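You operate a simulated robot arm through the tools that you are given. There is no shell and no other tool. Be economical: measure what you need, move in short steps, check, and stop when the job is done.

You are at the controls of a simulated two-armed robot. One attempt, no reset.

TASK
Stand the yellow-capped and green-capped tubes in the blue rack and dial THU.
Fine: yellow in hole 1, green in hole 3; press the count key once; turn the day dial to THU.

It is judged by the outcome, as a careful person would: the job done as asked, and still so three seconds after it is handed in. It fails if anything else is knocked over, pushed out of place, dropped, spilled or broken.

THE ROBOT
Two 7-joint arms with fingered hands on one trunk, on a base that drives. Base frame: it is fixed to the floor where the robot stands at the start and does not move with it; the origin is under the middle of the robot, x ahead of it, y to its left, z up. Units: m, rad, N and s.
The left shoulder is at the start at [0.04, 0.146, 1.154], the right one opposite. With the tool pointing down near the work surface each hand reaches from about 0.3 to 0.72 m from the robot's upright axis, wherever it stands, measured 20 degrees to its own side. Places, roughly: count key [0.7, -0.7, 0.9]; day dial [0.5, -0.7, 0.9]; hole 1 of the blue tube rack [0.5, -0.1, 0.9]; hole 3 of the blue tube rack [0.5, -0.1, 0.9]; zero key [0.7, -0.8, 0.9]. Payload 4 kg a hand.
The tool frame of a hand sits at the grasp point between the pads (the TCP): z along the fingers, y along the line on which they close. The tips reach 0.026 m beyond it. Largest opening 0.148 m; the body of the gripper starts 0.073 m behind the TCP. The gripper is a hand of 3 fingers: y runs from the thumb to the fingers, the wrist lies at [0, 0, -0.224] in the tool frame, and closing takes about 1.5 s.
Orientation is that of the tool frame in the base frame, as a unit quaternion [x, y, z, w]. With the fingers straight down and closing along the base's y, the tool's x points along the base's -x, its y along +y and its z along -z.

THE INTERFACE
- The arms move only by the tool step_arm. It takes "left_moves", "right_moves" or both (then of equal length, played together; a hand with none holds still); each is a list of rows, each a list of 2 entries, a list of its own where there are three numbers: the shift along the base's x, y, z in m, then the turn, a rotation vector about the base's x, y, z in rad. In form: [[[dx, dy, dz], [ax, ay, az]], ...]. A call has 1 to 10 rows; each row is the pose to reach, as a shift and turn from the pose commanded when the call began. "left_fingers" and "right_fingers" are, for a hand that has rows, the closure, from 0 (fully open) to 1 (shut), set as the call begins (left out, the last holds). Each row takes 0.2 s and may step no farther than 0.05 m and 0.15 rad from the row before; otherwise, or with a gripper value out of range, the whole call is refused. Where a pose cannot be reached the arm comes as near as it can. A force on the tool above 40 N (or 10 N above the force at the start of the call, whichever is more), or a blocked arm, ends the call early, and 0.2 s more pass. Each finger travels about 0.108 m/s and halts on what it meets, pressing with about 29 N; the grip force reading is that of the motor and also rises with nothing between the fingers. The clock runs only during rows and for 0.2 s after the last one: add rows that repeat a pose to give the fingers time. It gives the time, the measured TCP pose, the force on the tool (base axes), the opening and the grip force at its end, in the units of the frame above (readings bear some noise), with the torque about the TCP (base axes, N m) and any sound that the robot's microphone picked up.
- Cameras (640 x 400 px; columns grow to the right, rows downward): "scene" is now at [0.1007, -0.0307, 1.3819]; the picture's right is [-0.35, -0.94, 0.00], its down [-0.57, 0.21, -0.80] and it looks along [0.75, -0.28, -0.61] (base axes); focal length 243 px, centre (320, 200). "left" rides on the left gripper at [-0.068, -0.039, -0.09] in its tool frame; the picture's right is [0.50, -0.87, 0.00], its down [0.66, 0.38, -0.65] and it looks along [0.57, 0.33, 0.76] (tool axes); focal length 222 px, centre (320, 200). "right" rides on the right gripper at [0.068, -0.039, -0.09] in its tool frame; the picture's right is [0.50, 0.87, 0.00], its down [-0.66, 0.38, -0.65] and it looks along [-0.57, 0.33, 0.76] (tool axes); focal length 222 px, centre (320, 200). There is no depth. A picture from a camera that has moved, and an enlarged one, comes with that camera's place and axes in the base frame and with its lens.
- grab_frame(camera): a new picture of that camera. It takes no simulated time.
- move_column(by): slides the trunk up (or, below 0, down) by that many m; the arms and the scene camera ride with it, the base frame stays. It gives what a move gives, with no picture.
- base_move(legs): drives the robot by 1 to 6 legs, each [ahead, left, turn to the left] in m, m and rad, along the robot's own axes; the way and the turn of a leg run together, so that a leg with both is an arc; at most 1.5 m and 3.142 rad a leg. The arms and the cameras ride along, it lands a little off, and it stops where it bumps. It gives what a move gives.
- finger_targets(finger1, finger2, thumb_bend, hand): sets how far each is bent, from 0 (flat) to 100 (curled in); at 30 the hand is open as for a grip, at 70 the pads meet at the TCP. One left out holds its place. A second passes; each finger stops where it meets its share of the squeeze, and holds until it gets a number again. A gripper value or a shape takes the hand back. It gives what a move gives, with no picture; readings hold the bend of each and the force on the fingers (four entries, about 0 where the hand has none), thumb and palm.
- grasp_type(shape, hand): the hand has 3 fingers and takes this shape, open, in about a second: jaw (thumb against the fingers, like two jaws); tri (thumb and two fingers); tip (a fingertip pinch); poke (one finger out to press); point (the index stretched); flat (the hand flat); cup (the hand cupped); fist (a fist). The gripper value then closes the fingers along that shape, each until it touches; the sizes above hold for jaw. It gives what a move gives, with no picture.
- turn_head(pan, tilt): turns the head with the scene camera to pan (to the left, within 1.501 rad either way) and tilt (down, from -0.506 to 1.204), counted from straight ahead of the robot. It gives what a move gives.
- enlarge(camera, box): a new picture of the part [left, top, right, bottom] of that camera's present view, enlarged. It takes no simulated time.
- job_done(): hands the job in; it is judged then, once.

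Work in short steps. Places have to be worked out from the pictures, the camera data and where the tool is seen: move nearer, look again, correct. Check each grasp and each placing, and mend what went wrong. You have 120 turns and 108 pictures in all, those below and enlarged ones among them. Open the grippers and draw the arms clear of the work before you hand the job in, unless the task says otherwise; then end with one line.

The tools are called as a command line: name --argument value ..., lists and objects as JSON in quotes. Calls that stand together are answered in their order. step_arm: Moves the arms, as the interface text tells. Its arguments: {"type":"object","properties":{"left_moves":{"type":"array","items":{"type":"array"}},"left_fingers":{"type":"number"},"right_moves":{"type":"array","items":{"type":"array"}},"right_fingers":{"type":"number"}},"required":[]} The other tools are called the same way: move_column (by) slides the trunk up or down; grasp_type (shape, hand) gives the hand a shape; finger_targets (finger1, finger2, thumb_bend, hand) moves the fingers one by one; base_move (legs) drives the base; turn_head (pan, tilt) turns the head that bears the scene camera; grab_frame (camera) takes a picture; enlarge (camera, box) takes an enlarged picture of a part of a camera's view; job_done () hands the job in.

At the start:

```text
clock: 0.0
left_ee_pos: [0.4518, -0.0015, 1.2214]
left_ee_rot: [-0.001, 1.0, -0.001, -0.001]
left_ft_force: [-0.7, 0.3, -0.7]
left_torque: [0.0, 0.01, 0.01]
left_gripper_width: 0.1479
left_grasp_force: 0.0
left_shape: jaw
left_bend: [30.0, 30.0, 30.0]
left_finger forces: [0.0, 0.0, 0.0, 0.0, 0.0, 0.0]
right_ee_pos: [0.2962, -0.43, 1.1921]
right_ee_rot: [0.0, 1.0, 0.0, 0.0]
right_ft_force: [-0.8, 0.8, 0.7]
right_torque: [0.02, 0.02, 0.01]
right_gripper_width: 0.1481
right_grasp_force: 0.0
right_shape: jaw
right_bend: [30.0, 30.0, 30.0]
right_finger forces: [0.0, 0.1, 0.0, 0.0, 0.1, 0.0]
trunk travel left (down, up): [-0.325, 0.181]
robot x, y, heading: [-0.002, 0.0001, 0.004]
head pan, tilt: [-0.356, 0.651]
```

scene: 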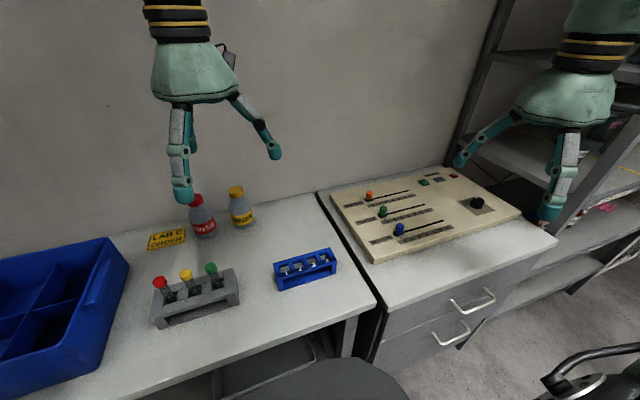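
right: 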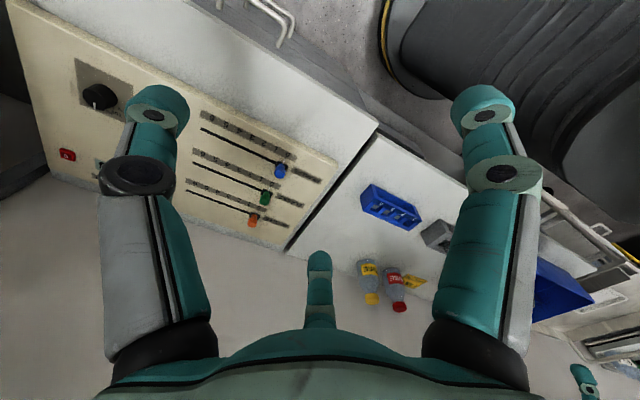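
left: 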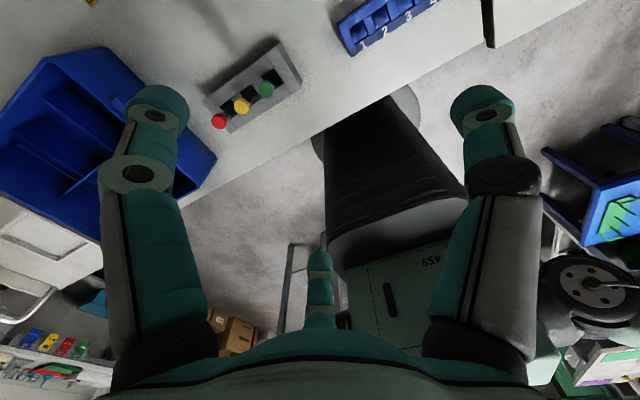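

I'll start with close looks at the racks and the panel before moving anything.

enlarge --camera "scene" --box '[140, 230, 350, 340]'

enlarge --camera "scene" --box '[320, 150, 530, 270]'

enlarge --camera "left" --box '[180, 0, 440, 150]'

```text
3.05 times, centred on (245, 285) of scene
camera zoom: at [0.1007, -0.0307, 1.3819], right [-0.35, -0.94, 0.0], down [-0.57, 0.21, -0.8], along [0.75, -0.28, -0.61], focal length 740 px, centre (549, -59)
```

zoom: 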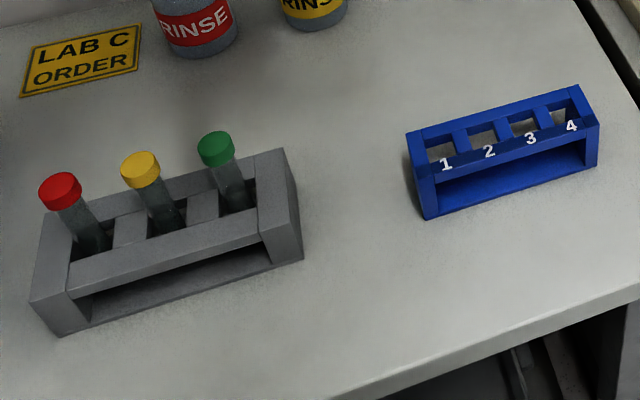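

```text
3.05 times, centred on (425, 210) of scene
camera zoom: at [0.1007, -0.0307, 1.3819], right [-0.35, -0.94, 0.0], down [-0.57, 0.21, -0.8], along [0.75, -0.28, -0.61], focal length 740 px, centre (0, 170)
```

zoom: 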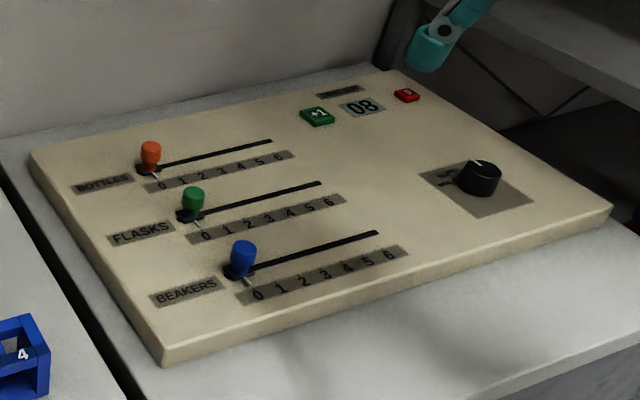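

```text
2.46 times, centred on (310, 75) of left
camera zoom: at [0.5189, -0.0407, 1.3124], right [-0.5, -0.87, 0.0], down [-0.66, 0.38, 0.65], along [-0.57, 0.32, -0.76], focal length 547 px, centre (345, 508)
```

zoom: 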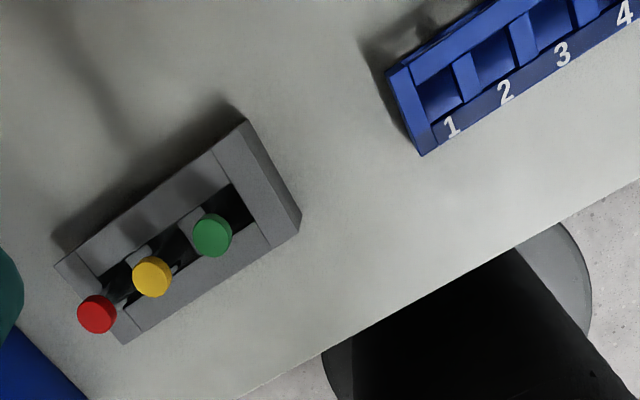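

Triangulating from two views: the yellow cap top is at about [0.481, 0.119, 0.961] and the green at [0.482, 0.071, 0.961]. The blue rack runs along y at about x = 0.46. Next I'll look at the day dial and try the pinch shape on the left hand.

enlarge --camera "scene" --box '[410, 165, 530, 240]'

grasp_type --hand "left" --shape "tip"

grab_frame --camera "left"

enlarge --camera "scene" --box '[120, 0, 320, 220]'

```text
5.33 times, centred on (470, 202) of scene
camera zoom: at [0.1007, -0.0307, 1.3819], right [-0.35, -0.94, 0.0], down [-0.57, 0.21, -0.8], along [0.75, -0.28, -0.61], focal length 1294 px, centre (-480, 187)
```

zoom: 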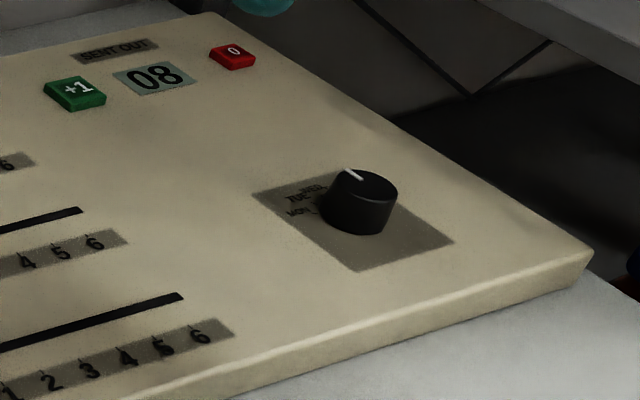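

```text
clock: 0.9
left_ee_pos: [0.4523, -0.0019, 1.2211]
left_ee_rot: [-0.001, 1.0, -0.001, 0.0]
left_ft_force: [-0.2, -0.3, -0.7]
left_torque: [0.0, 0.02, -0.03]
left_gripper_width: 0.1477
left_grasp_force: 0.1
left_shape: tip
left_bend: [30.0, 30.0, 30.0]
left_finger forces: [0.1, 0.0, 0.1, 0.1, 0.0, 0.0]
right_ee_pos: [0.2955, -0.4303, 1.1926]
right_ee_rot: [-0.001, 1.0, 0.0, 0.0]
right_ft_force: [0.6, -0.7, -0.2]
right_torque: [0.01, -0.02, 0.0]
right_gripper_width: 0.1476
right_grasp_force: 0.0
right_shape: jaw
right_bend: [30.0, 30.0, 30.0]
right_finger forces: [0.0, 0.1, 0.0, 0.0, 0.0, 0.0]
trunk travel left (down, up): [-0.325, 0.181]
robot x, y, heading: [-0.0035, 0.0024, -0.001]
head pan, tilt: [-0.356, 0.651]
```

```text
100 pictures are left
camera left: at [0.5189, -0.0407, 1.3124], right [-0.5, -0.87, 0.0], down [-0.66, 0.38, 0.65], along [-0.57, 0.32, -0.76], focal length 222 px, centre (320, 200)
```

left: 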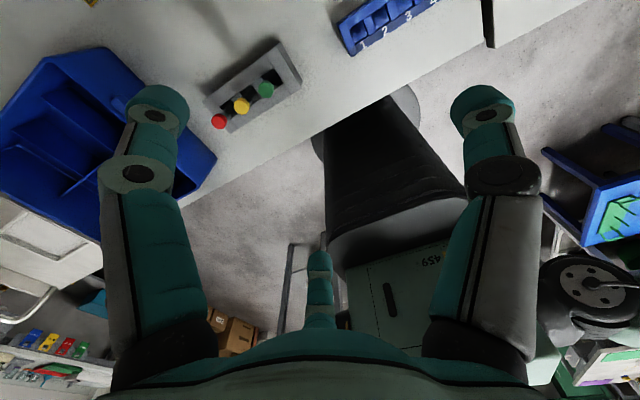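

```text
1.82 times, centred on (220, 110) of scene
camera zoom: at [0.1007, -0.0307, 1.3819], right [-0.35, -0.94, 0.0], down [-0.57, 0.21, -0.8], along [0.75, -0.28, -0.61], focal length 441 px, centre (502, 364)
```

zoom: 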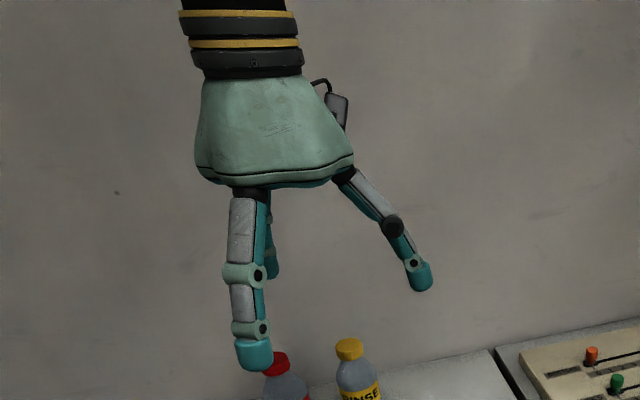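

The fingers sit 120° apart: the thumb toward -y and two fingers toward ±x/+y. With that layout I'll take green first, because its -y side is free. I'll go back to jaw, half-close, and move above the green cap.

grasp_type --hand "left" --shape "jaw"

step_arm --left_moves '[[[0.015, 0.035, 0], [0, 0, 0]], [[0.03, 0.072, 0], [0, 0, 0]], [[0.03, 0.072, -0.05], [0, 0, 0]], [[0.03, 0.072, -0.1], [0, 0, 0]], [[0.03, 0.072, -0.15], [0, 0, 0]], [[0.03, 0.072, -0.15], [0, 0, 0]], [[0.03, 0.072, -0.15], [0, 0, 0]]]' --left_fingers 0.55

grab_frame --camera "left"

grab_frame --camera "scene"

```text
clock: 1.8
left_ee_pos: [0.4507, -0.0011, 1.2207]
left_ee_rot: [-0.001, 1.0, -0.002, 0.0]
left_ft_force: [0.1, 0.7, -0.3]
left_torque: [0.02, -0.02, -0.02]
left_gripper_width: 0.1477
left_grasp_force: 0.1
left_shape: jaw
left_bend: [30.0, 30.0, 30.0]
left_finger forces: [0.0, 0.0, 0.0, 0.0, 0.0, 0.0]
right_ee_pos: [0.2959, -0.4288, 1.1934]
right_ee_rot: [0.0, 1.0, 0.001, -0.001]
right_ft_force: [-0.4, -0.1, -0.8]
right_torque: [-0.04, -0.02, 0.03]
right_gripper_width: 0.1476
right_grasp_force: 0.0
right_shape: jaw
right_bend: [30.0, 30.0, 30.0]
right_finger forces: [0.0, 0.0, 0.0, 0.0, 0.0, 0.1]
trunk travel left (down, up): [-0.325, 0.181]
robot x, y, heading: [-0.0, 0.0024, 0.002]
head pan, tilt: [-0.356, 0.651]
```

```text
clock: 3.4
left_ee_pos: [0.4776, 0.0718, 1.073]
left_ee_rot: [-0.001, 1.0, -0.001, 0.0]
left_ft_force: [0.0, -0.2, 0.2]
left_torque: [0.03, 0.01, 0.03]
left_gripper_width: 0.0671
left_grasp_force: 0.1
left_shape: jaw
left_bend: [39.0, 39.0, 70.0]
left_finger forces: [0.1, 0.0, 0.0, 0.0, 0.0, 0.0]
right_ee_pos: [0.2946, -0.4295, 1.1933]
right_ee_rot: [0.0, 1.0, 0.0, 0.0]
right_ft_force: [-0.1, 1.3, 0.4]
right_torque: [0.01, 0.0, -0.03]
right_gripper_width: 0.1479
right_grasp_force: 0.0
right_shape: jaw
right_bend: [30.0, 30.0, 30.0]
right_finger forces: [0.0, 0.1, 0.0, 0.0, 0.0, 0.0]
trunk travel left (down, up): [-0.325, 0.181]
robot x, y, heading: [-0.0008, 0.0, -0.002]
head pan, tilt: [-0.356, 0.651]
```

```text
98 pictures are left
camera left: at [0.5448, 0.0318, 1.1635], right [-0.5, -0.87, 0.0], down [-0.66, 0.38, 0.65], along [-0.57, 0.32, -0.76], focal length 222 px, centre (320, 200)
```

left: 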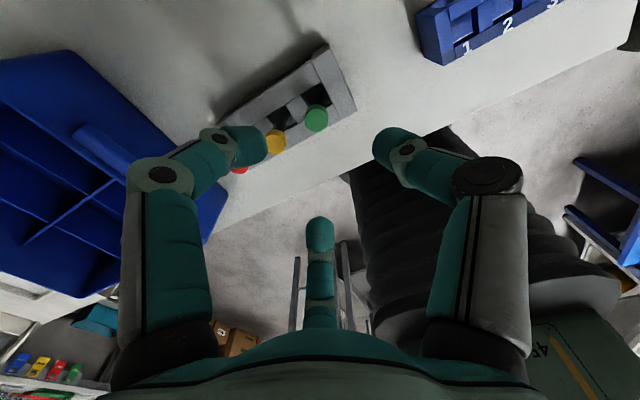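

```text
97 pictures are left
camera scene: at [0.1006, -0.0305, 1.3819], right [-0.35, -0.94, 0.0], down [-0.57, 0.21, -0.8], along [0.75, -0.28, -0.61], focal length 243 px, centre (320, 200)
```

scene: 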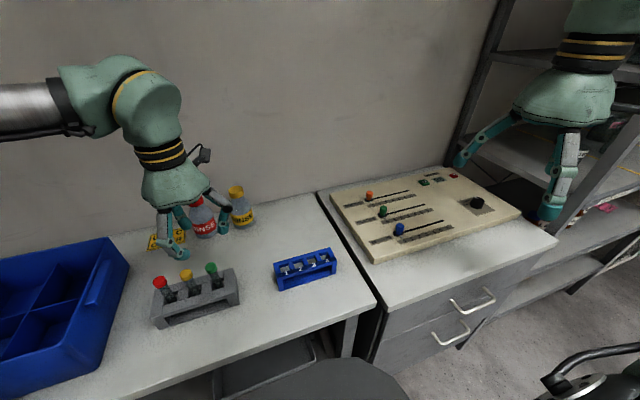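

From the hand camera, green's cap is at about [0.481, 0.0713], nearly under the TCP. I'll descend to TCP z of about 0.95 with the opening held at 0.067.

step_arm --left_moves '[[[0.002, 0, -0.03], [0, 0, 0]], [[0.002, 0, -0.06], [0, 0, 0]], [[0.002, 0, -0.08], [0, 0, 0]], [[0.002, 0, -0.08], [0, 0, 0]]]'

grab_frame --camera "left"

enlarge --camera "scene" --box '[130, 180, 290, 330]'

```text
clock: 4.4
left_ee_pos: [0.4828, 0.0708, 0.9915]
left_ee_rot: [0.0, 1.0, -0.002, 0.0]
left_ft_force: [0.5, 1.0, 0.7]
left_torque: [-0.01, 0.02, 0.0]
left_gripper_width: 0.0669
left_grasp_force: 0.1
left_shape: jaw
left_bend: [39.0, 39.0, 70.0]
left_finger forces: [0.1, 0.1, 0.0, 0.0, 0.0, 0.0]
right_ee_pos: [0.2956, -0.4295, 1.1923]
right_ee_rot: [0.0, 1.0, 0.0, 0.0]
right_ft_force: [-0.3, -0.6, 0.0]
right_torque: [-0.02, -0.01, -0.05]
right_gripper_width: 0.1478
right_grasp_force: 0.0
right_shape: jaw
right_bend: [30.0, 30.0, 30.0]
right_finger forces: [0.0, 0.0, 0.0, 0.1, 0.0, 0.0]
trunk travel left (down, up): [-0.325, 0.181]
robot x, y, heading: [0.0009, -0.0029, 0.004]
head pan, tilt: [-0.356, 0.651]
```

```text
96 pictures are left
camera left: at [0.5492, 0.0322, 1.0835], right [-0.5, -0.87, 0.0], down [-0.66, 0.38, 0.65], along [-0.57, 0.32, -0.76], focal length 222 px, centre (320, 200)
```

left: 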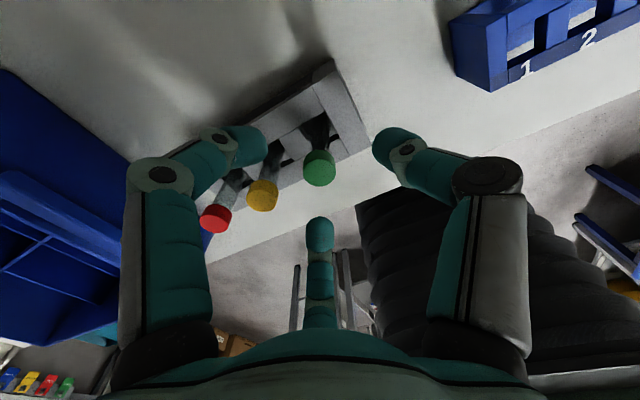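

```text
2.67 times, centred on (210, 255) of scene
camera zoom: at [0.1006, -0.0307, 1.3819], right [-0.35, -0.94, 0.0], down [-0.57, 0.21, -0.8], along [0.75, -0.28, -0.61], focal length 647 px, centre (613, 53)
```

zoom: 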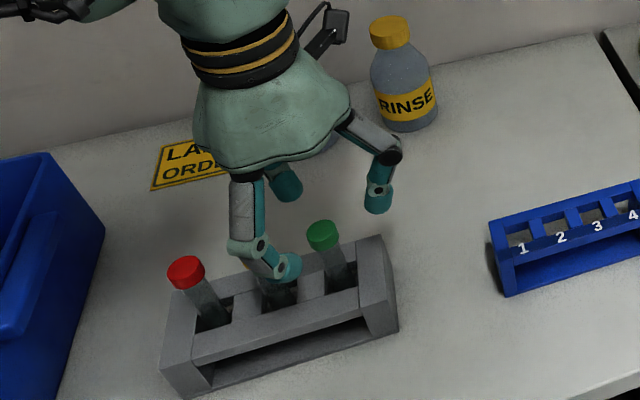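

The cap is still nearly centred, at about [0.484, 0.069]. I'll descend the last 4 cm and then close.

step_arm --left_moves '[[[0.001, -0.001, -0.02], [0, 0, 0]], [[0.001, -0.001, -0.041], [0, 0, 0]], [[0.001, -0.001, -0.041], [0, 0, 0]]]'

grab_frame --camera "left"

enlarge --camera "scene" --box '[130, 200, 290, 330]'

```text
clock: 5.2
left_ee_pos: [0.4838, 0.0693, 0.9485]
left_ee_rot: [-0.002, 1.0, 0.0, -0.001]
left_ft_force: [-0.4, 0.1, 0.4]
left_torque: [0.01, 0.02, 0.03]
left_gripper_width: 0.0672
left_grasp_force: 0.2
left_shape: jaw
left_bend: [39.0, 39.0, 70.0]
left_finger forces: [0.0, 0.1, 0.0, 0.1, 0.1, 0.1]
right_ee_pos: [0.2961, -0.43, 1.1922]
right_ee_rot: [0.0, 1.0, 0.0, 0.0]
right_ft_force: [0.2, 0.0, -0.2]
right_torque: [-0.01, 0.02, 0.0]
right_gripper_width: 0.148
right_grasp_force: 0.0
right_shape: jaw
right_bend: [30.0, 30.0, 30.0]
right_finger forces: [0.1, 0.0, 0.1, 0.0, 0.0, 0.0]
trunk travel left (down, up): [-0.325, 0.181]
robot x, y, heading: [-0.0027, 0.0008, -0.001]
head pan, tilt: [-0.356, 0.651]
```

```text
94 pictures are left
camera left: at [0.5502, 0.0305, 1.0403], right [-0.5, -0.87, 0.0], down [-0.66, 0.38, 0.65], along [-0.57, 0.32, -0.76], focal length 222 px, centre (320, 200)
```

left: 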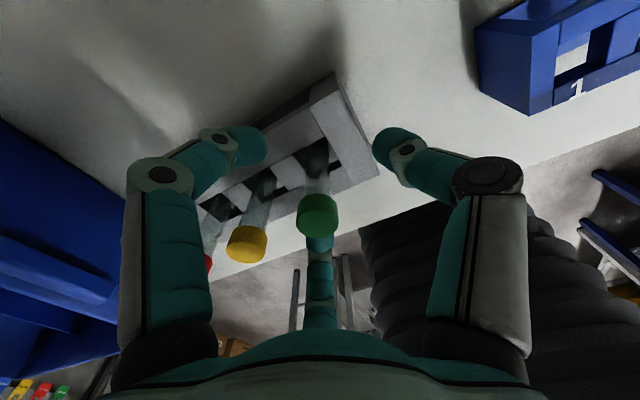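

```text
3.08 times, centred on (210, 265) of scene
camera zoom: at [0.1004, -0.0307, 1.3819], right [-0.35, -0.94, 0.0], down [-0.57, 0.21, -0.8], along [0.75, -0.28, -0.61], focal length 747 px, centre (658, 0)
```

zoom: 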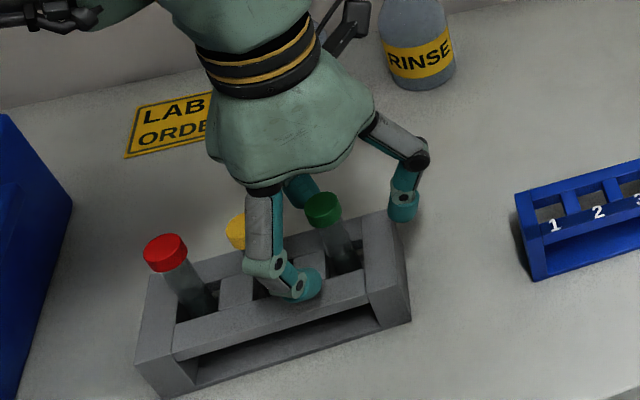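

The cap is centred at the TCP in the hand view, so I'll close on it.

step_arm --left_moves '[[[0, 0, 0], [0, 0, 0]], [[0, 0, 0], [0, 0, 0]], [[0, 0, 0], [0, 0, 0]], [[0, 0, 0], [0, 0, 0]], [[0, 0, 0], [0, 0, 0]]]' --left_fingers 1.0

grab_frame --camera "left"

enlarge --camera "scene" --box '[130, 200, 290, 330]'

```text
clock: 6.4
left_ee_pos: [0.482, 0.0695, 0.949]
left_ee_rot: [-0.001, 1.0, -0.001, 0.0]
left_ft_force: [0.1, 0.6, 0.3]
left_torque: [-0.01, 0.0, 0.0]
left_gripper_width: 0.0124
left_grasp_force: 28.8
left_shape: jaw
left_bend: [73.0, 73.0, 70.0]
left_finger forces: [25.4, 25.1, 0.0, 0.0, 25.2, 0.0]
right_ee_pos: [0.2944, -0.4302, 1.1914]
right_ee_rot: [0.0, 1.0, 0.0, 0.0]
right_ft_force: [-0.7, 0.0, -0.5]
right_torque: [0.01, -0.03, 0.01]
right_gripper_width: 0.148
right_grasp_force: 0.1
right_shape: jaw
right_bend: [30.0, 30.0, 30.0]
right_finger forces: [0.1, 0.1, 0.0, 0.0, 0.0, 0.0]
trunk travel left (down, up): [-0.325, 0.181]
robot x, y, heading: [-0.0012, -0.0011, -0.001]
head pan, tilt: [-0.356, 0.651]
```

```text
92 pictures are left
camera left: at [0.5504, 0.0305, 1.0404], right [-0.5, -0.87, 0.0], down [-0.66, 0.38, 0.65], along [-0.57, 0.32, -0.76], focal length 222 px, centre (320, 200)
```

left: 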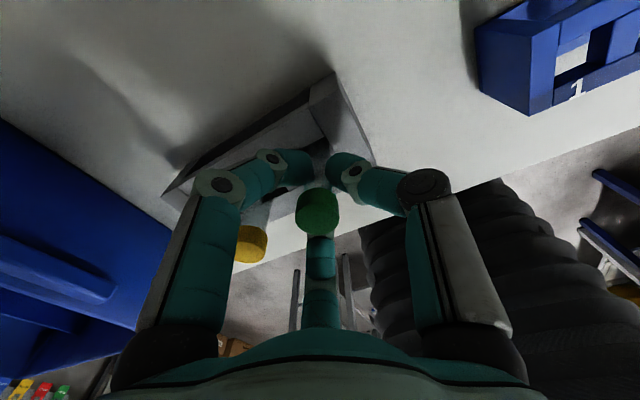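

```text
3.08 times, centred on (210, 265) of scene
camera zoom: at [0.1007, -0.0307, 1.3819], right [-0.35, -0.94, 0.0], down [-0.57, 0.21, -0.8], along [0.75, -0.28, -0.61], focal length 747 px, centre (658, 0)
```

zoom: 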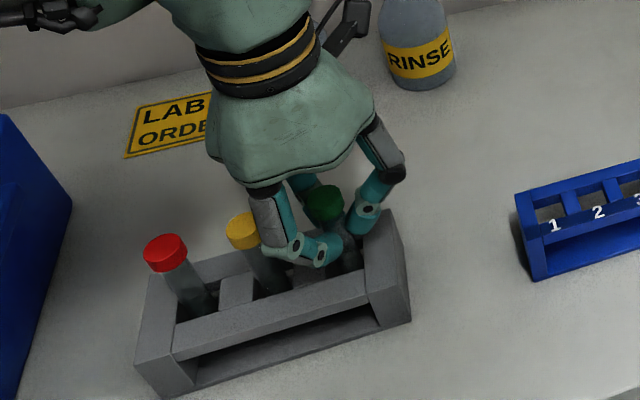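

All three fingers hold the tube at about 25 N. I'll lift it straight up 12 cm and check.

step_arm --left_moves '[[[0, 0, 0.02], [0, 0, 0]], [[0, 0, 0.05], [0, 0, 0]], [[0, 0, 0.09], [0, 0, 0]], [[0, 0, 0.13], [0, 0, 0]], [[0, 0, 0.13], [0, 0, 0]]]'

grab_frame --camera "left"

enlarge --camera "scene" --box '[130, 150, 350, 330]'

```text
clock: 7.6
left_ee_pos: [0.486, 0.0675, 1.0828]
left_ee_rot: [-0.001, 1.0, -0.001, -0.001]
left_ft_force: [0.4, 0.2, -0.9]
left_torque: [0.0, 0.0, 0.02]
left_gripper_width: 0.0124
left_grasp_force: 28.7
left_shape: jaw
left_bend: [73.0, 73.0, 70.0]
left_finger forces: [25.6, 25.1, 0.1, 0.1, 25.1, 0.0]
right_ee_pos: [0.2945, -0.4281, 1.1917]
right_ee_rot: [0.0, 1.0, 0.0, 0.0]
right_ft_force: [0.6, 0.1, 0.2]
right_torque: [0.0, -0.01, 0.0]
right_gripper_width: 0.1477
right_grasp_force: 0.1
right_shape: jaw
right_bend: [30.0, 30.0, 30.0]
right_finger forces: [0.0, 0.0, 0.0, 0.0, 0.0, 0.0]
trunk travel left (down, up): [-0.325, 0.181]
robot x, y, heading: [-0.0048, -0.0002, 0.001]
head pan, tilt: [-0.356, 0.651]
```

```text
90 pictures are left
camera left: at [0.5527, 0.0289, 1.1743], right [-0.5, -0.87, 0.0], down [-0.66, 0.38, 0.65], along [-0.57, 0.32, -0.76], focal length 222 px, centre (320, 200)
```

left: 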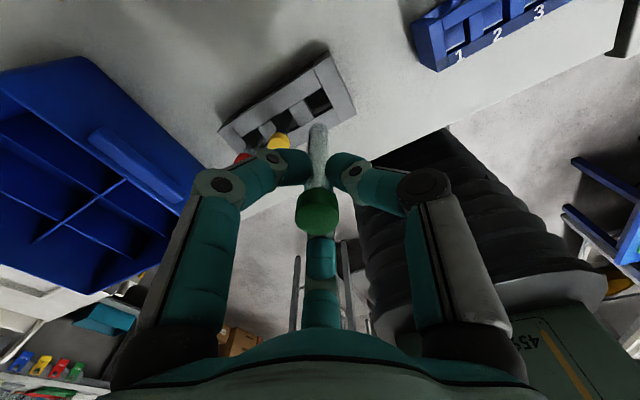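

```text
2.22 times, centred on (240, 240) of scene
camera zoom: at [0.1012, -0.0304, 1.3818], right [-0.35, -0.94, 0.0], down [-0.57, 0.21, -0.8], along [0.75, -0.28, -0.61], focal length 539 px, centre (498, 111)
```

zoom: 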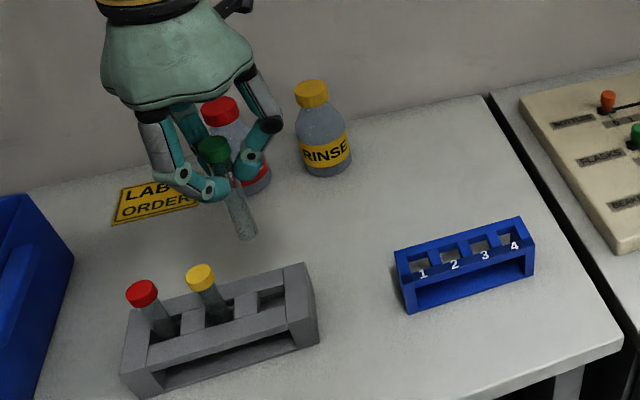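

The tube is held upright, its bottom about 9 cm below the TCP. I'll carry it above hole 3's estimated position at [0.462, -0.143] and look again.

step_arm --left_moves '[[[-0.005, -0.04, 0], [0, 0, 0]], [[-0.01, -0.085, 0], [0, 0, 0]], [[-0.015, -0.13, 0], [0, 0, 0]], [[-0.02, -0.175, 0], [0, 0, 0]], [[-0.022, -0.212, 0], [0, 0, 0]], [[-0.022, -0.212, 0], [0, 0, 0]]]'

grab_frame --camera "left"

enlarge --camera "scene" --box '[230, 180, 370, 300]'

```text
clock: 9.0
left_ee_pos: [0.4638, -0.142, 1.0819]
left_ee_rot: [-0.002, 1.0, -0.001, -0.001]
left_ft_force: [0.6, 0.5, 0.0]
left_torque: [-0.02, -0.03, 0.02]
left_gripper_width: 0.0123
left_grasp_force: 29.1
left_shape: jaw
left_bend: [73.0, 73.0, 70.0]
left_finger forces: [25.8, 24.8, 0.0, 0.0, 25.1, 0.0]
right_ee_pos: [0.2955, -0.4295, 1.1945]
right_ee_rot: [0.0, 1.0, 0.0, 0.0]
right_ft_force: [0.4, 0.6, 0.1]
right_torque: [-0.01, 0.02, 0.01]
right_gripper_width: 0.1477
right_grasp_force: 0.1
right_shape: jaw
right_bend: [30.0, 30.0, 30.0]
right_finger forces: [0.1, 0.0, 0.0, 0.1, 0.0, 0.0]
trunk travel left (down, up): [-0.325, 0.181]
robot x, y, heading: [-0.0009, 0.0014, 0.002]
head pan, tilt: [-0.356, 0.651]
```

```text
88 pictures are left
camera left: at [0.5304, -0.1801, 1.1739], right [-0.5, -0.87, 0.0], down [-0.66, 0.38, 0.65], along [-0.57, 0.32, -0.76], focal length 222 px, centre (320, 200)
```

left: 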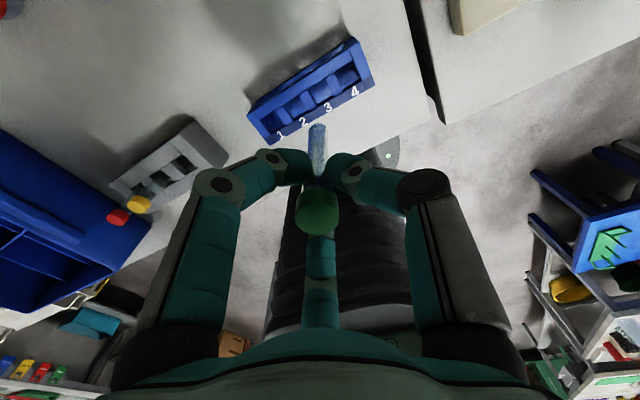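

```text
3.33 times, centred on (300, 240) of scene
camera zoom: at [0.1008, -0.0296, 1.3819], right [-0.35, -0.94, 0.0], down [-0.57, 0.21, -0.8], along [0.75, -0.28, -0.61], focal length 809 px, centre (387, 67)
```

zoom: 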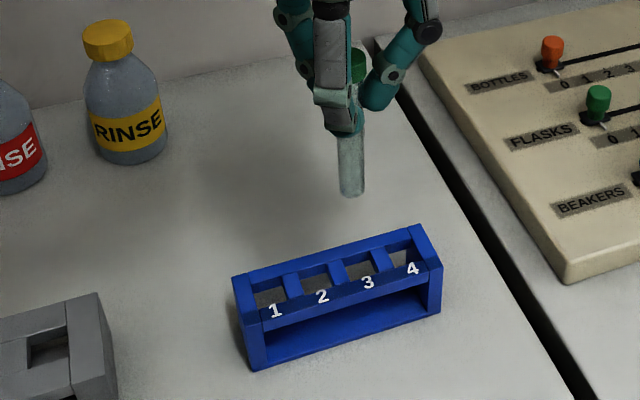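

Enlarging the hand view to pin the hole centres.

enlarge --camera "left" --box '[230, 30, 390, 150]'

```text
3.33 times, centred on (310, 90) of left
camera zoom: at [0.5304, -0.1801, 1.1739], right [-0.5, -0.87, 0.0], down [-0.66, 0.38, 0.65], along [-0.57, 0.32, -0.76], focal length 740 px, centre (353, 567)
```

zoom: 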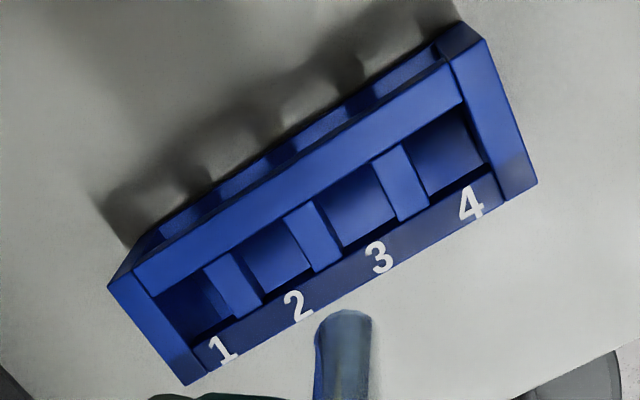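

The rack's top corners give a centre of about [0.466, -0.130] with a 0.034 pitch, so hole 3 is at about [0.466, -0.1465]. I'll shift there and lower the tube bottom to just above the rack.

step_arm --left_moves '[[[0.002, -0.0045, -0.02], [0, 0, 0]], [[0.002, -0.0045, -0.045], [0, 0, 0]], [[0.002, -0.0045, -0.062], [0, 0, 0]], [[0.002, -0.0045, -0.062], [0, 0, 0]]]'

enlarge --camera "left" --box '[220, 30, 420, 170]'

enlarge --camera "scene" --box '[250, 210, 350, 290]'

```text
clock: 10.0
left_ee_pos: [0.4658, -0.1472, 1.0161]
left_ee_rot: [-0.001, 1.0, 0.0, 0.0]
left_ft_force: [0.8, 0.1, -0.7]
left_torque: [0.02, 0.01, 0.0]
left_gripper_width: 0.0122
left_grasp_force: 28.9
left_shape: jaw
left_bend: [73.0, 73.0, 70.0]
left_finger forces: [26.0, 24.9, 0.1, 0.0, 25.0, 0.0]
right_ee_pos: [0.2957, -0.4295, 1.1911]
right_ee_rot: [0.0, 1.0, 0.0, 0.0]
right_ft_force: [-0.4, 0.9, 1.0]
right_torque: [-0.01, 0.02, 0.01]
right_gripper_width: 0.1481
right_grasp_force: 0.0
right_shape: jaw
right_bend: [30.0, 30.0, 30.0]
right_finger forces: [0.0, 0.1, 0.0, 0.1, 0.1, 0.0]
trunk travel left (down, up): [-0.325, 0.181]
robot x, y, heading: [0.001, -0.0013, 0.002]
head pan, tilt: [-0.356, 0.651]
```

```text
2.86 times, centred on (320, 100) of left
camera zoom: at [0.5328, -0.1862, 1.1077], right [-0.5, -0.87, 0.0], down [-0.66, 0.38, 0.65], along [-0.57, 0.32, -0.76], focal length 635 px, centre (320, 486)
```

zoom: 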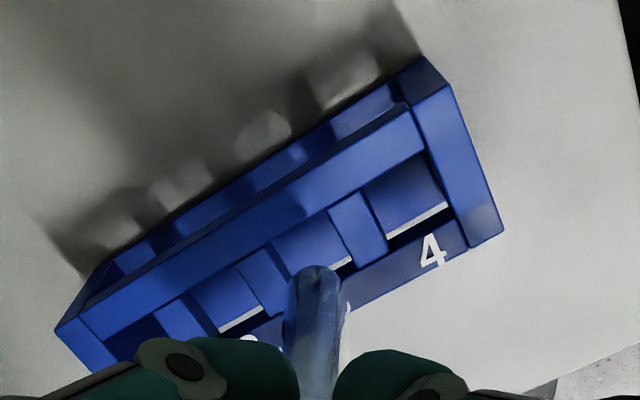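

```text
5.00 times, centred on (300, 250) of scene
camera zoom: at [0.1006, -0.0309, 1.3819], right [-0.35, -0.94, 0.0], down [-0.57, 0.21, -0.8], along [0.75, -0.28, -0.61], focal length 1213 px, centre (420, -50)
```

zoom: 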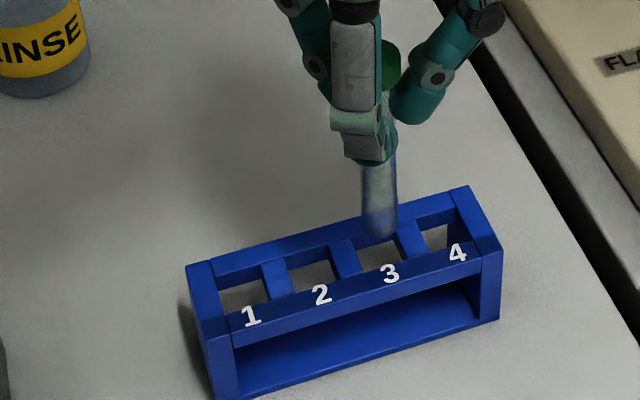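

Tube bottom and hole 3 line up in both views to within about 2 mm. I'll lower in small steps and watch the force.

step_arm --left_moves '[[[0.001, 0, -0.01], [0, 0, 0]], [[0.001, 0, -0.02], [0, 0, 0]], [[0.001, 0, -0.03], [0, 0, 0]], [[0.001, 0, -0.03], [0, 0, 0]]]'

enlarge --camera "scene" --box '[250, 210, 350, 290]'

```text
clock: 11.0
left_ee_pos: [0.4648, -0.1475, 0.9873]
left_ee_rot: [-0.001, 1.0, -0.001, -0.001]
left_ft_force: [0.8, -0.1, 0.2]
left_torque: [-0.03, -0.07, 0.01]
left_gripper_width: 0.0124
left_grasp_force: 29.1
left_shape: jaw
left_bend: [73.0, 73.0, 70.0]
left_finger forces: [26.4, 24.7, 0.0, 0.1, 25.0, 0.0]
right_ee_pos: [0.2949, -0.429, 1.1912]
right_ee_rot: [0.0, 1.0, 0.001, 0.001]
right_ft_force: [-0.1, 1.0, 0.2]
right_torque: [0.01, -0.01, 0.0]
right_gripper_width: 0.1481
right_grasp_force: 0.0
right_shape: jaw
right_bend: [30.0, 30.0, 30.0]
right_finger forces: [0.0, 0.0, 0.1, 0.0, 0.0, 0.1]
trunk travel left (down, up): [-0.325, 0.181]
robot x, y, heading: [0.0009, 0.0012, -0.001]
head pan, tilt: [-0.356, 0.651]
```

```text
5.00 times, centred on (300, 250) of scene
camera zoom: at [0.1007, -0.0308, 1.3819], right [-0.35, -0.94, 0.0], down [-0.57, 0.21, -0.8], along [0.75, -0.28, -0.61], focal length 1213 px, centre (420, -50)
```

zoom: 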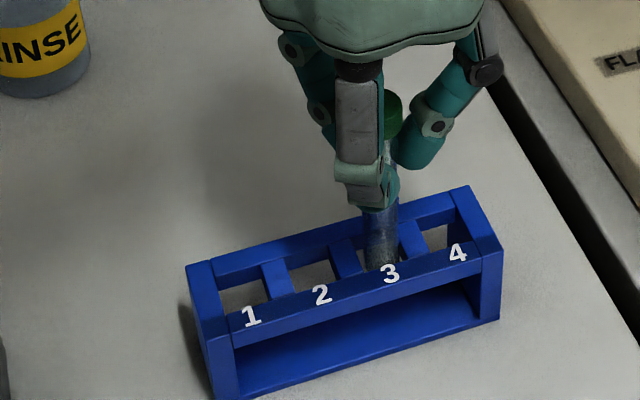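

The tube has entered hole 3 freely, so I'll keep lowering.

step_arm --left_moves '[[[0.001, 0, -0.01], [0, 0, 0]], [[0.001, 0, -0.02], [0, 0, 0]], [[0.001, 0, -0.028], [0, 0, 0]], [[0.001, 0, -0.028], [0, 0, 0]]]'

enlarge --camera "scene" --box '[250, 210, 350, 290]'

```text
clock: 12.0
left_ee_pos: [0.467, -0.1462, 0.9619]
left_ee_rot: [-0.002, 1.0, 0.0, 0.0]
left_ft_force: [0.0, 0.9, 0.9]
left_torque: [0.0, -0.02, -0.02]
left_gripper_width: 0.0125
left_grasp_force: 29.3
left_shape: jaw
left_bend: [73.0, 73.0, 70.0]
left_finger forces: [26.1, 24.9, 0.0, 0.1, 25.0, 0.0]
right_ee_pos: [0.2956, -0.4291, 1.1916]
right_ee_rot: [0.0, 1.0, 0.0, 0.0]
right_ft_force: [0.4, 0.0, 0.0]
right_torque: [-0.05, -0.04, 0.02]
right_gripper_width: 0.1483
right_grasp_force: 0.1
right_shape: jaw
right_bend: [30.0, 30.0, 30.0]
right_finger forces: [0.0, 0.0, 0.1, 0.0, 0.1, 0.1]
trunk travel left (down, up): [-0.325, 0.181]
robot x, y, heading: [-0.0038, -0.0007, -0.003]
head pan, tilt: [-0.356, 0.651]
```

```text
5.00 times, centred on (300, 250) of scene
camera zoom: at [0.1007, -0.0308, 1.3819], right [-0.35, -0.94, 0.0], down [-0.57, 0.21, -0.8], along [0.75, -0.28, -0.61], focal length 1213 px, centre (420, -50)
```

zoom: 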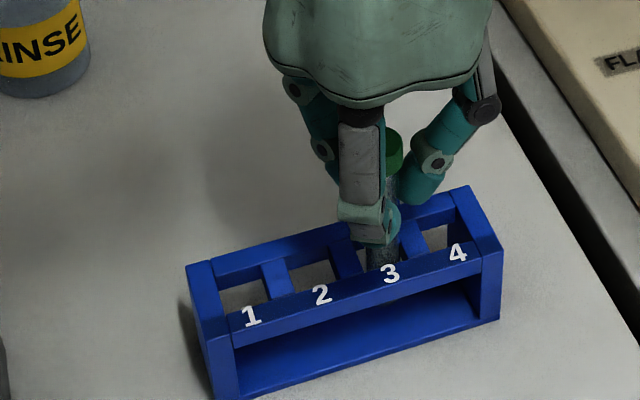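

No contact yet. I'll take fine 2.5 mm steps down to seat it.

step_arm --left_moves '[[[0, 0, -0.0025], [0, 0, 0]], [[0, 0, -0.005], [0, 0, 0]], [[0, 0, -0.0075], [0, 0, 0]], [[0, 0, -0.0075], [0, 0, 0]]]'

enlarge --camera "scene" --box '[250, 210, 350, 290]'

```text
clock: 13.0
left_ee_pos: [0.4674, -0.1471, 0.9528]
left_ee_rot: [-0.001, 1.0, -0.001, -0.001]
left_ft_force: [0.0, 0.6, -0.3]
left_torque: [0.0, 0.01, 0.0]
left_gripper_width: 0.0125
left_grasp_force: 28.5
left_shape: jaw
left_bend: [73.0, 73.0, 70.0]
left_finger forces: [26.0, 24.8, 0.0, 0.0, 25.0, 0.0]
right_ee_pos: [0.2943, -0.4298, 1.1916]
right_ee_rot: [0.0, 1.0, 0.0, 0.0]
right_ft_force: [0.8, -0.6, -0.6]
right_torque: [0.0, 0.01, 0.02]
right_gripper_width: 0.1479
right_grasp_force: 0.0
right_shape: jaw
right_bend: [30.0, 30.0, 30.0]
right_finger forces: [0.0, 0.1, 0.0, 0.0, 0.0, 0.1]
trunk travel left (down, up): [-0.325, 0.181]
robot x, y, heading: [0.0022, 0.0011, 0.001]
head pan, tilt: [-0.356, 0.651]
```

```text
5.00 times, centred on (300, 250) of scene
camera zoom: at [0.1007, -0.0308, 1.3819], right [-0.35, -0.94, 0.0], down [-0.57, 0.21, -0.8], along [0.75, -0.28, -0.61], focal length 1213 px, centre (420, -50)
```

zoom: 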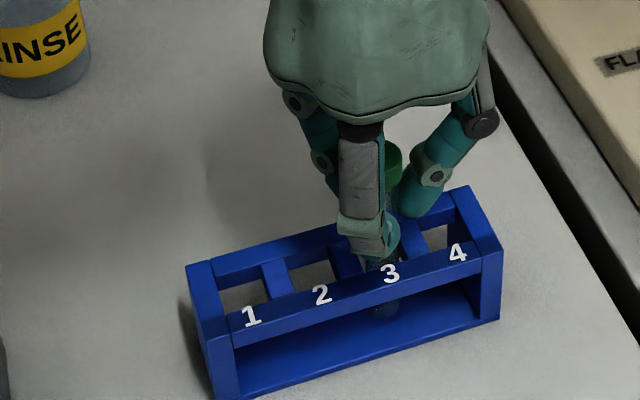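

The tube's round end now shows below the front rail, close to the floor. I'll go a few more millimetres to feel contact.

step_arm --left_moves '[[[0, 0, -0.002], [0, 0, 0]], [[0, 0, -0.004], [0, 0, 0]], [[0, 0, -0.006], [0, 0, 0]]]'

enlarge --camera "scene" --box '[270, 220, 340, 280]'

```text
clock: 13.8
left_ee_pos: [0.4662, -0.1461, 0.946]
left_ee_rot: [-0.002, 1.0, -0.001, 0.0]
left_ft_force: [0.4, -0.3, 2.0]
left_torque: [-0.01, -0.02, 0.01]
left_gripper_width: 0.0124
left_grasp_force: 29.5
left_shape: jaw
left_bend: [73.0, 73.0, 69.0]
left_finger forces: [26.3, 25.0, 0.1, 0.1, 25.1, 0.0]
right_ee_pos: [0.2945, -0.4304, 1.1922]
right_ee_rot: [0.0, 1.0, 0.0, 0.0]
right_ft_force: [0.0, 0.6, 0.0]
right_torque: [-0.01, 0.0, 0.01]
right_gripper_width: 0.1479
right_grasp_force: 0.0
right_shape: jaw
right_bend: [30.0, 30.0, 30.0]
right_finger forces: [0.1, 0.0, 0.0, 0.0, 0.0, 0.0]
trunk travel left (down, up): [-0.325, 0.181]
robot x, y, heading: [0.0003, 0.0013, 0.0]
head pan, tilt: [-0.356, 0.651]
```

```text
6.67 times, centred on (305, 250) of scene
camera zoom: at [0.1004, -0.0307, 1.3819], right [-0.35, -0.94, 0.0], down [-0.57, 0.21, -0.8], along [0.75, -0.28, -0.61], focal length 1618 px, centre (420, -133)
```

zoom: 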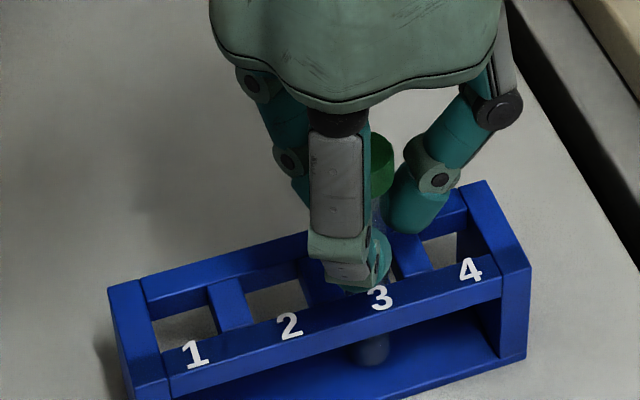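

A small upward force of 2 N says it's seated. I'll release to the half-open width, then rise straight up.

step_arm --left_moves '[[[0, 0, 0.001], [0, 0, 0]], [[0, 0, 0.001], [0, 0, 0]], [[0, 0, 0.001], [0, 0, 0]], [[0, 0, 0.03], [0, 0, 0]], [[0, 0, 0.07], [0, 0, 0]], [[0, 0, 0.11], [0, 0, 0]], [[0, 0, 0.13], [0, 0, 0]]]' --left_fingers 0.55

grab_frame --camera "left"

enlarge --camera "scene" --box '[250, 210, 350, 290]'

```text
clock: 15.4
left_ee_pos: [0.4676, -0.1464, 1.0752]
left_ee_rot: [0.0, 1.0, 0.0, 0.0]
left_ft_force: [-0.1, 0.1, 1.0]
left_torque: [0.03, 0.01, 0.0]
left_gripper_width: 0.0665
left_grasp_force: 0.1
left_shape: jaw
left_bend: [39.0, 39.0, 70.0]
left_finger forces: [0.0, 0.0, 0.0, 0.0, 0.1, 0.0]
right_ee_pos: [0.2951, -0.4302, 1.1917]
right_ee_rot: [0.001, 1.0, 0.0, 0.001]
right_ft_force: [-0.5, -0.3, 0.0]
right_torque: [-0.03, 0.0, -0.01]
right_gripper_width: 0.1479
right_grasp_force: 0.0
right_shape: jaw
right_bend: [30.0, 30.0, 30.0]
right_finger forces: [0.1, 0.0, 0.0, 0.0, 0.0, 0.1]
trunk travel left (down, up): [-0.325, 0.181]
robot x, y, heading: [0.0019, -0.0024, 0.002]
head pan, tilt: [-0.356, 0.651]
```

```text
79 pictures are left
camera left: at [0.5351, -0.1856, 1.1671], right [-0.5, -0.87, 0.0], down [-0.66, 0.38, 0.65], along [-0.57, 0.32, -0.76], focal length 222 px, centre (320, 200)
```

left: 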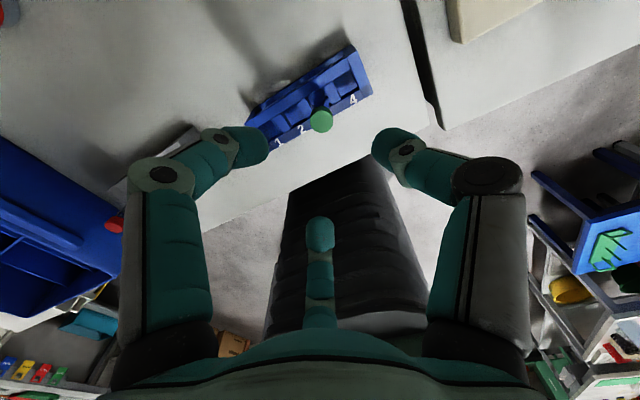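

```text
5.00 times, centred on (300, 250) of scene
camera zoom: at [0.1005, -0.0308, 1.3819], right [-0.35, -0.94, 0.0], down [-0.57, 0.21, -0.8], along [0.75, -0.28, -0.61], focal length 1213 px, centre (420, -50)
```

zoom: 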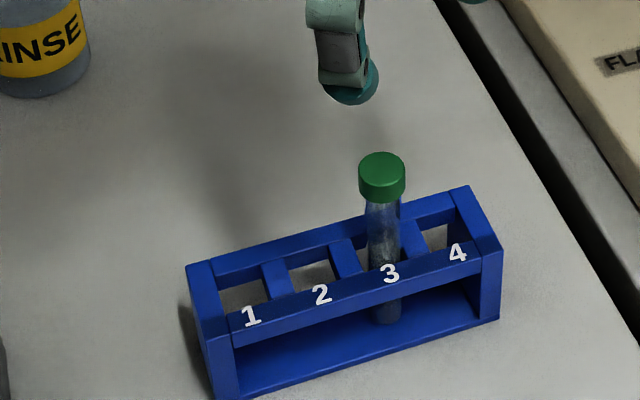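

Green stands in hole 3. Next I'll move over the yellow tube at about [0.483, 0.117].

step_arm --left_moves '[[[0.003, 0.045, 0], [0, 0, 0]], [[0.006, 0.09, 0], [0, 0, 0]], [[0.009, 0.135, 0], [0, 0, 0]], [[0.012, 0.18, 0], [0, 0, 0]], [[0.014, 0.225, 0], [0, 0, 0]], [[0.016, 0.263, 0], [0, 0, 0]], [[0.016, 0.263, -0.04], [0, 0, 0]], [[0.016, 0.263, -0.08], [0, 0, 0]], [[0.016, 0.263, -0.08], [0, 0, 0]]]'

grab_frame --camera "left"

enlarge --camera "scene" --box '[130, 180, 290, 330]'

```text
clock: 17.4
left_ee_pos: [0.4815, 0.1124, 0.9954]
left_ee_rot: [-0.002, 1.0, -0.001, 0.0]
left_ft_force: [-0.7, 0.2, 0.9]
left_torque: [0.01, -0.03, -0.02]
left_gripper_width: 0.0662
left_grasp_force: 0.0
left_shape: jaw
left_bend: [39.0, 39.0, 70.0]
left_finger forces: [0.1, 0.1, 0.0, 0.0, 0.1, 0.1]
right_ee_pos: [0.2946, -0.4292, 1.1918]
right_ee_rot: [0.0, 1.0, 0.0, 0.0]
right_ft_force: [0.4, 0.2, -0.8]
right_torque: [0.01, -0.01, -0.01]
right_gripper_width: 0.1478
right_grasp_force: 0.0
right_shape: jaw
right_bend: [30.0, 30.0, 30.0]
right_finger forces: [0.0, 0.0, 0.1, 0.0, 0.1, 0.0]
trunk travel left (down, up): [-0.325, 0.181]
robot x, y, heading: [-0.0009, 0.0042, -0.001]
head pan, tilt: [-0.356, 0.651]
```

```text
77 pictures are left
camera left: at [0.5493, 0.0743, 1.0873], right [-0.5, -0.87, 0.0], down [-0.66, 0.38, 0.65], along [-0.57, 0.32, -0.76], focal length 222 px, centre (320, 200)
```

left: 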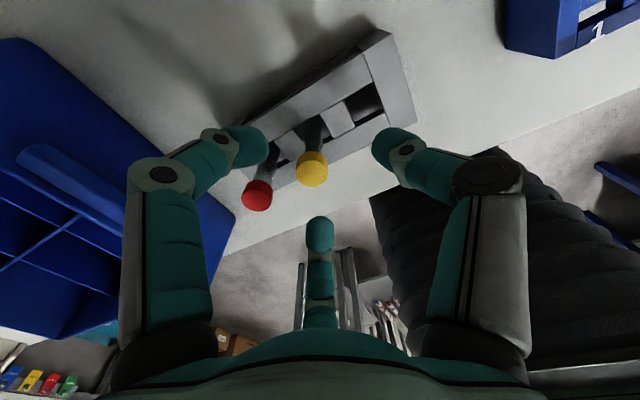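

```text
2.67 times, centred on (210, 255) of scene
camera zoom: at [0.0999, -0.0305, 1.382], right [-0.35, -0.94, 0.0], down [-0.57, 0.21, -0.8], along [0.75, -0.28, -0.61], focal length 647 px, centre (613, 53)
```

zoom: 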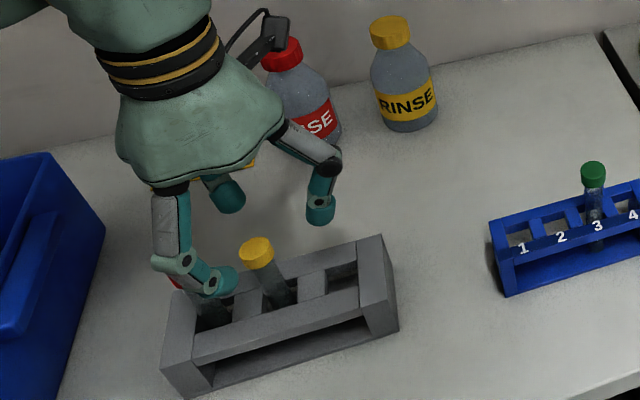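

The yellow cap centre is at about [0.484, 0.116]. I'll correct by 2–3 mm and descend to the same grip height.

step_arm --left_moves '[[[0.002, 0.003, -0.015], [0, 0, 0]], [[0.002, 0.003, -0.03], [0, 0, 0]], [[0.002, 0.003, -0.045], [0, 0, 0]], [[0.002, 0.003, -0.045], [0, 0, 0]]]'

grab_frame --camera "left"

```text
clock: 18.4
left_ee_pos: [0.4841, 0.118, 0.9507]
left_ee_rot: [-0.001, 1.0, -0.001, 0.0]
left_ft_force: [-0.4, 0.6, 0.1]
left_torque: [0.01, 0.0, -0.01]
left_gripper_width: 0.0662
left_grasp_force: 0.0
left_shape: jaw
left_bend: [39.0, 39.0, 70.0]
left_finger forces: [0.1, 0.0, 0.0, 0.0, 0.1, 0.0]
right_ee_pos: [0.2948, -0.4295, 1.1919]
right_ee_rot: [0.0, 1.0, 0.0, -0.001]
right_ft_force: [0.7, 0.2, 0.2]
right_torque: [-0.02, 0.03, -0.03]
right_gripper_width: 0.1477
right_grasp_force: 0.0
right_shape: jaw
right_bend: [30.0, 30.0, 30.0]
right_finger forces: [0.1, 0.0, 0.1, 0.0, 0.1, 0.1]
trunk travel left (down, up): [-0.325, 0.181]
robot x, y, heading: [0.0, 0.0003, 0.005]
head pan, tilt: [-0.356, 0.651]
```

```text
75 pictures are left
camera left: at [0.5511, 0.0798, 1.0414], right [-0.5, -0.87, 0.0], down [-0.66, 0.38, 0.65], along [-0.57, 0.32, -0.76], focal length 222 px, centre (320, 200)
```

left: 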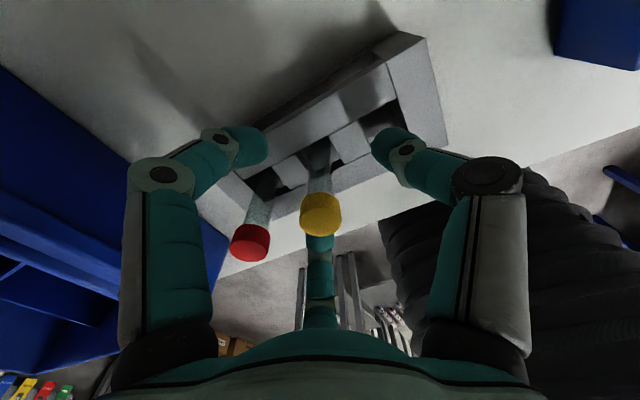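

It's centred like the green one was, so I'll close and check the grip.

step_arm --left_moves '[[[0, -0.001, 0], [0, 0, 0]], [[0, -0.001, 0], [0, 0, 0]], [[0, -0.001, 0], [0, 0, 0]], [[0, -0.001, 0], [0, 0, 0]], [[0, -0.001, 0], [0, 0, 0]]]' --left_fingers 1.0

```text
clock: 19.6
left_ee_pos: [0.4848, 0.1175, 0.9506]
left_ee_rot: [-0.001, 1.0, -0.001, 0.001]
left_ft_force: [-0.6, 0.5, 0.2]
left_torque: [0.01, -0.02, 0.01]
left_gripper_width: 0.0123
left_grasp_force: 29.5
left_shape: jaw
left_bend: [73.0, 73.0, 70.0]
left_finger forces: [26.0, 25.3, 0.0, 0.1, 25.6, 0.0]
right_ee_pos: [0.2959, -0.4298, 1.1923]
right_ee_rot: [0.0, 1.0, 0.0, 0.001]
right_ft_force: [-0.9, 0.2, -0.2]
right_torque: [0.03, -0.01, -0.04]
right_gripper_width: 0.148
right_grasp_force: 0.0
right_shape: jaw
right_bend: [30.0, 30.0, 30.0]
right_finger forces: [0.0, 0.1, 0.1, 0.1, 0.0, 0.0]
trunk travel left (down, up): [-0.325, 0.181]
robot x, y, heading: [-0.0012, 0.0003, -0.008]
head pan, tilt: [-0.356, 0.651]
```

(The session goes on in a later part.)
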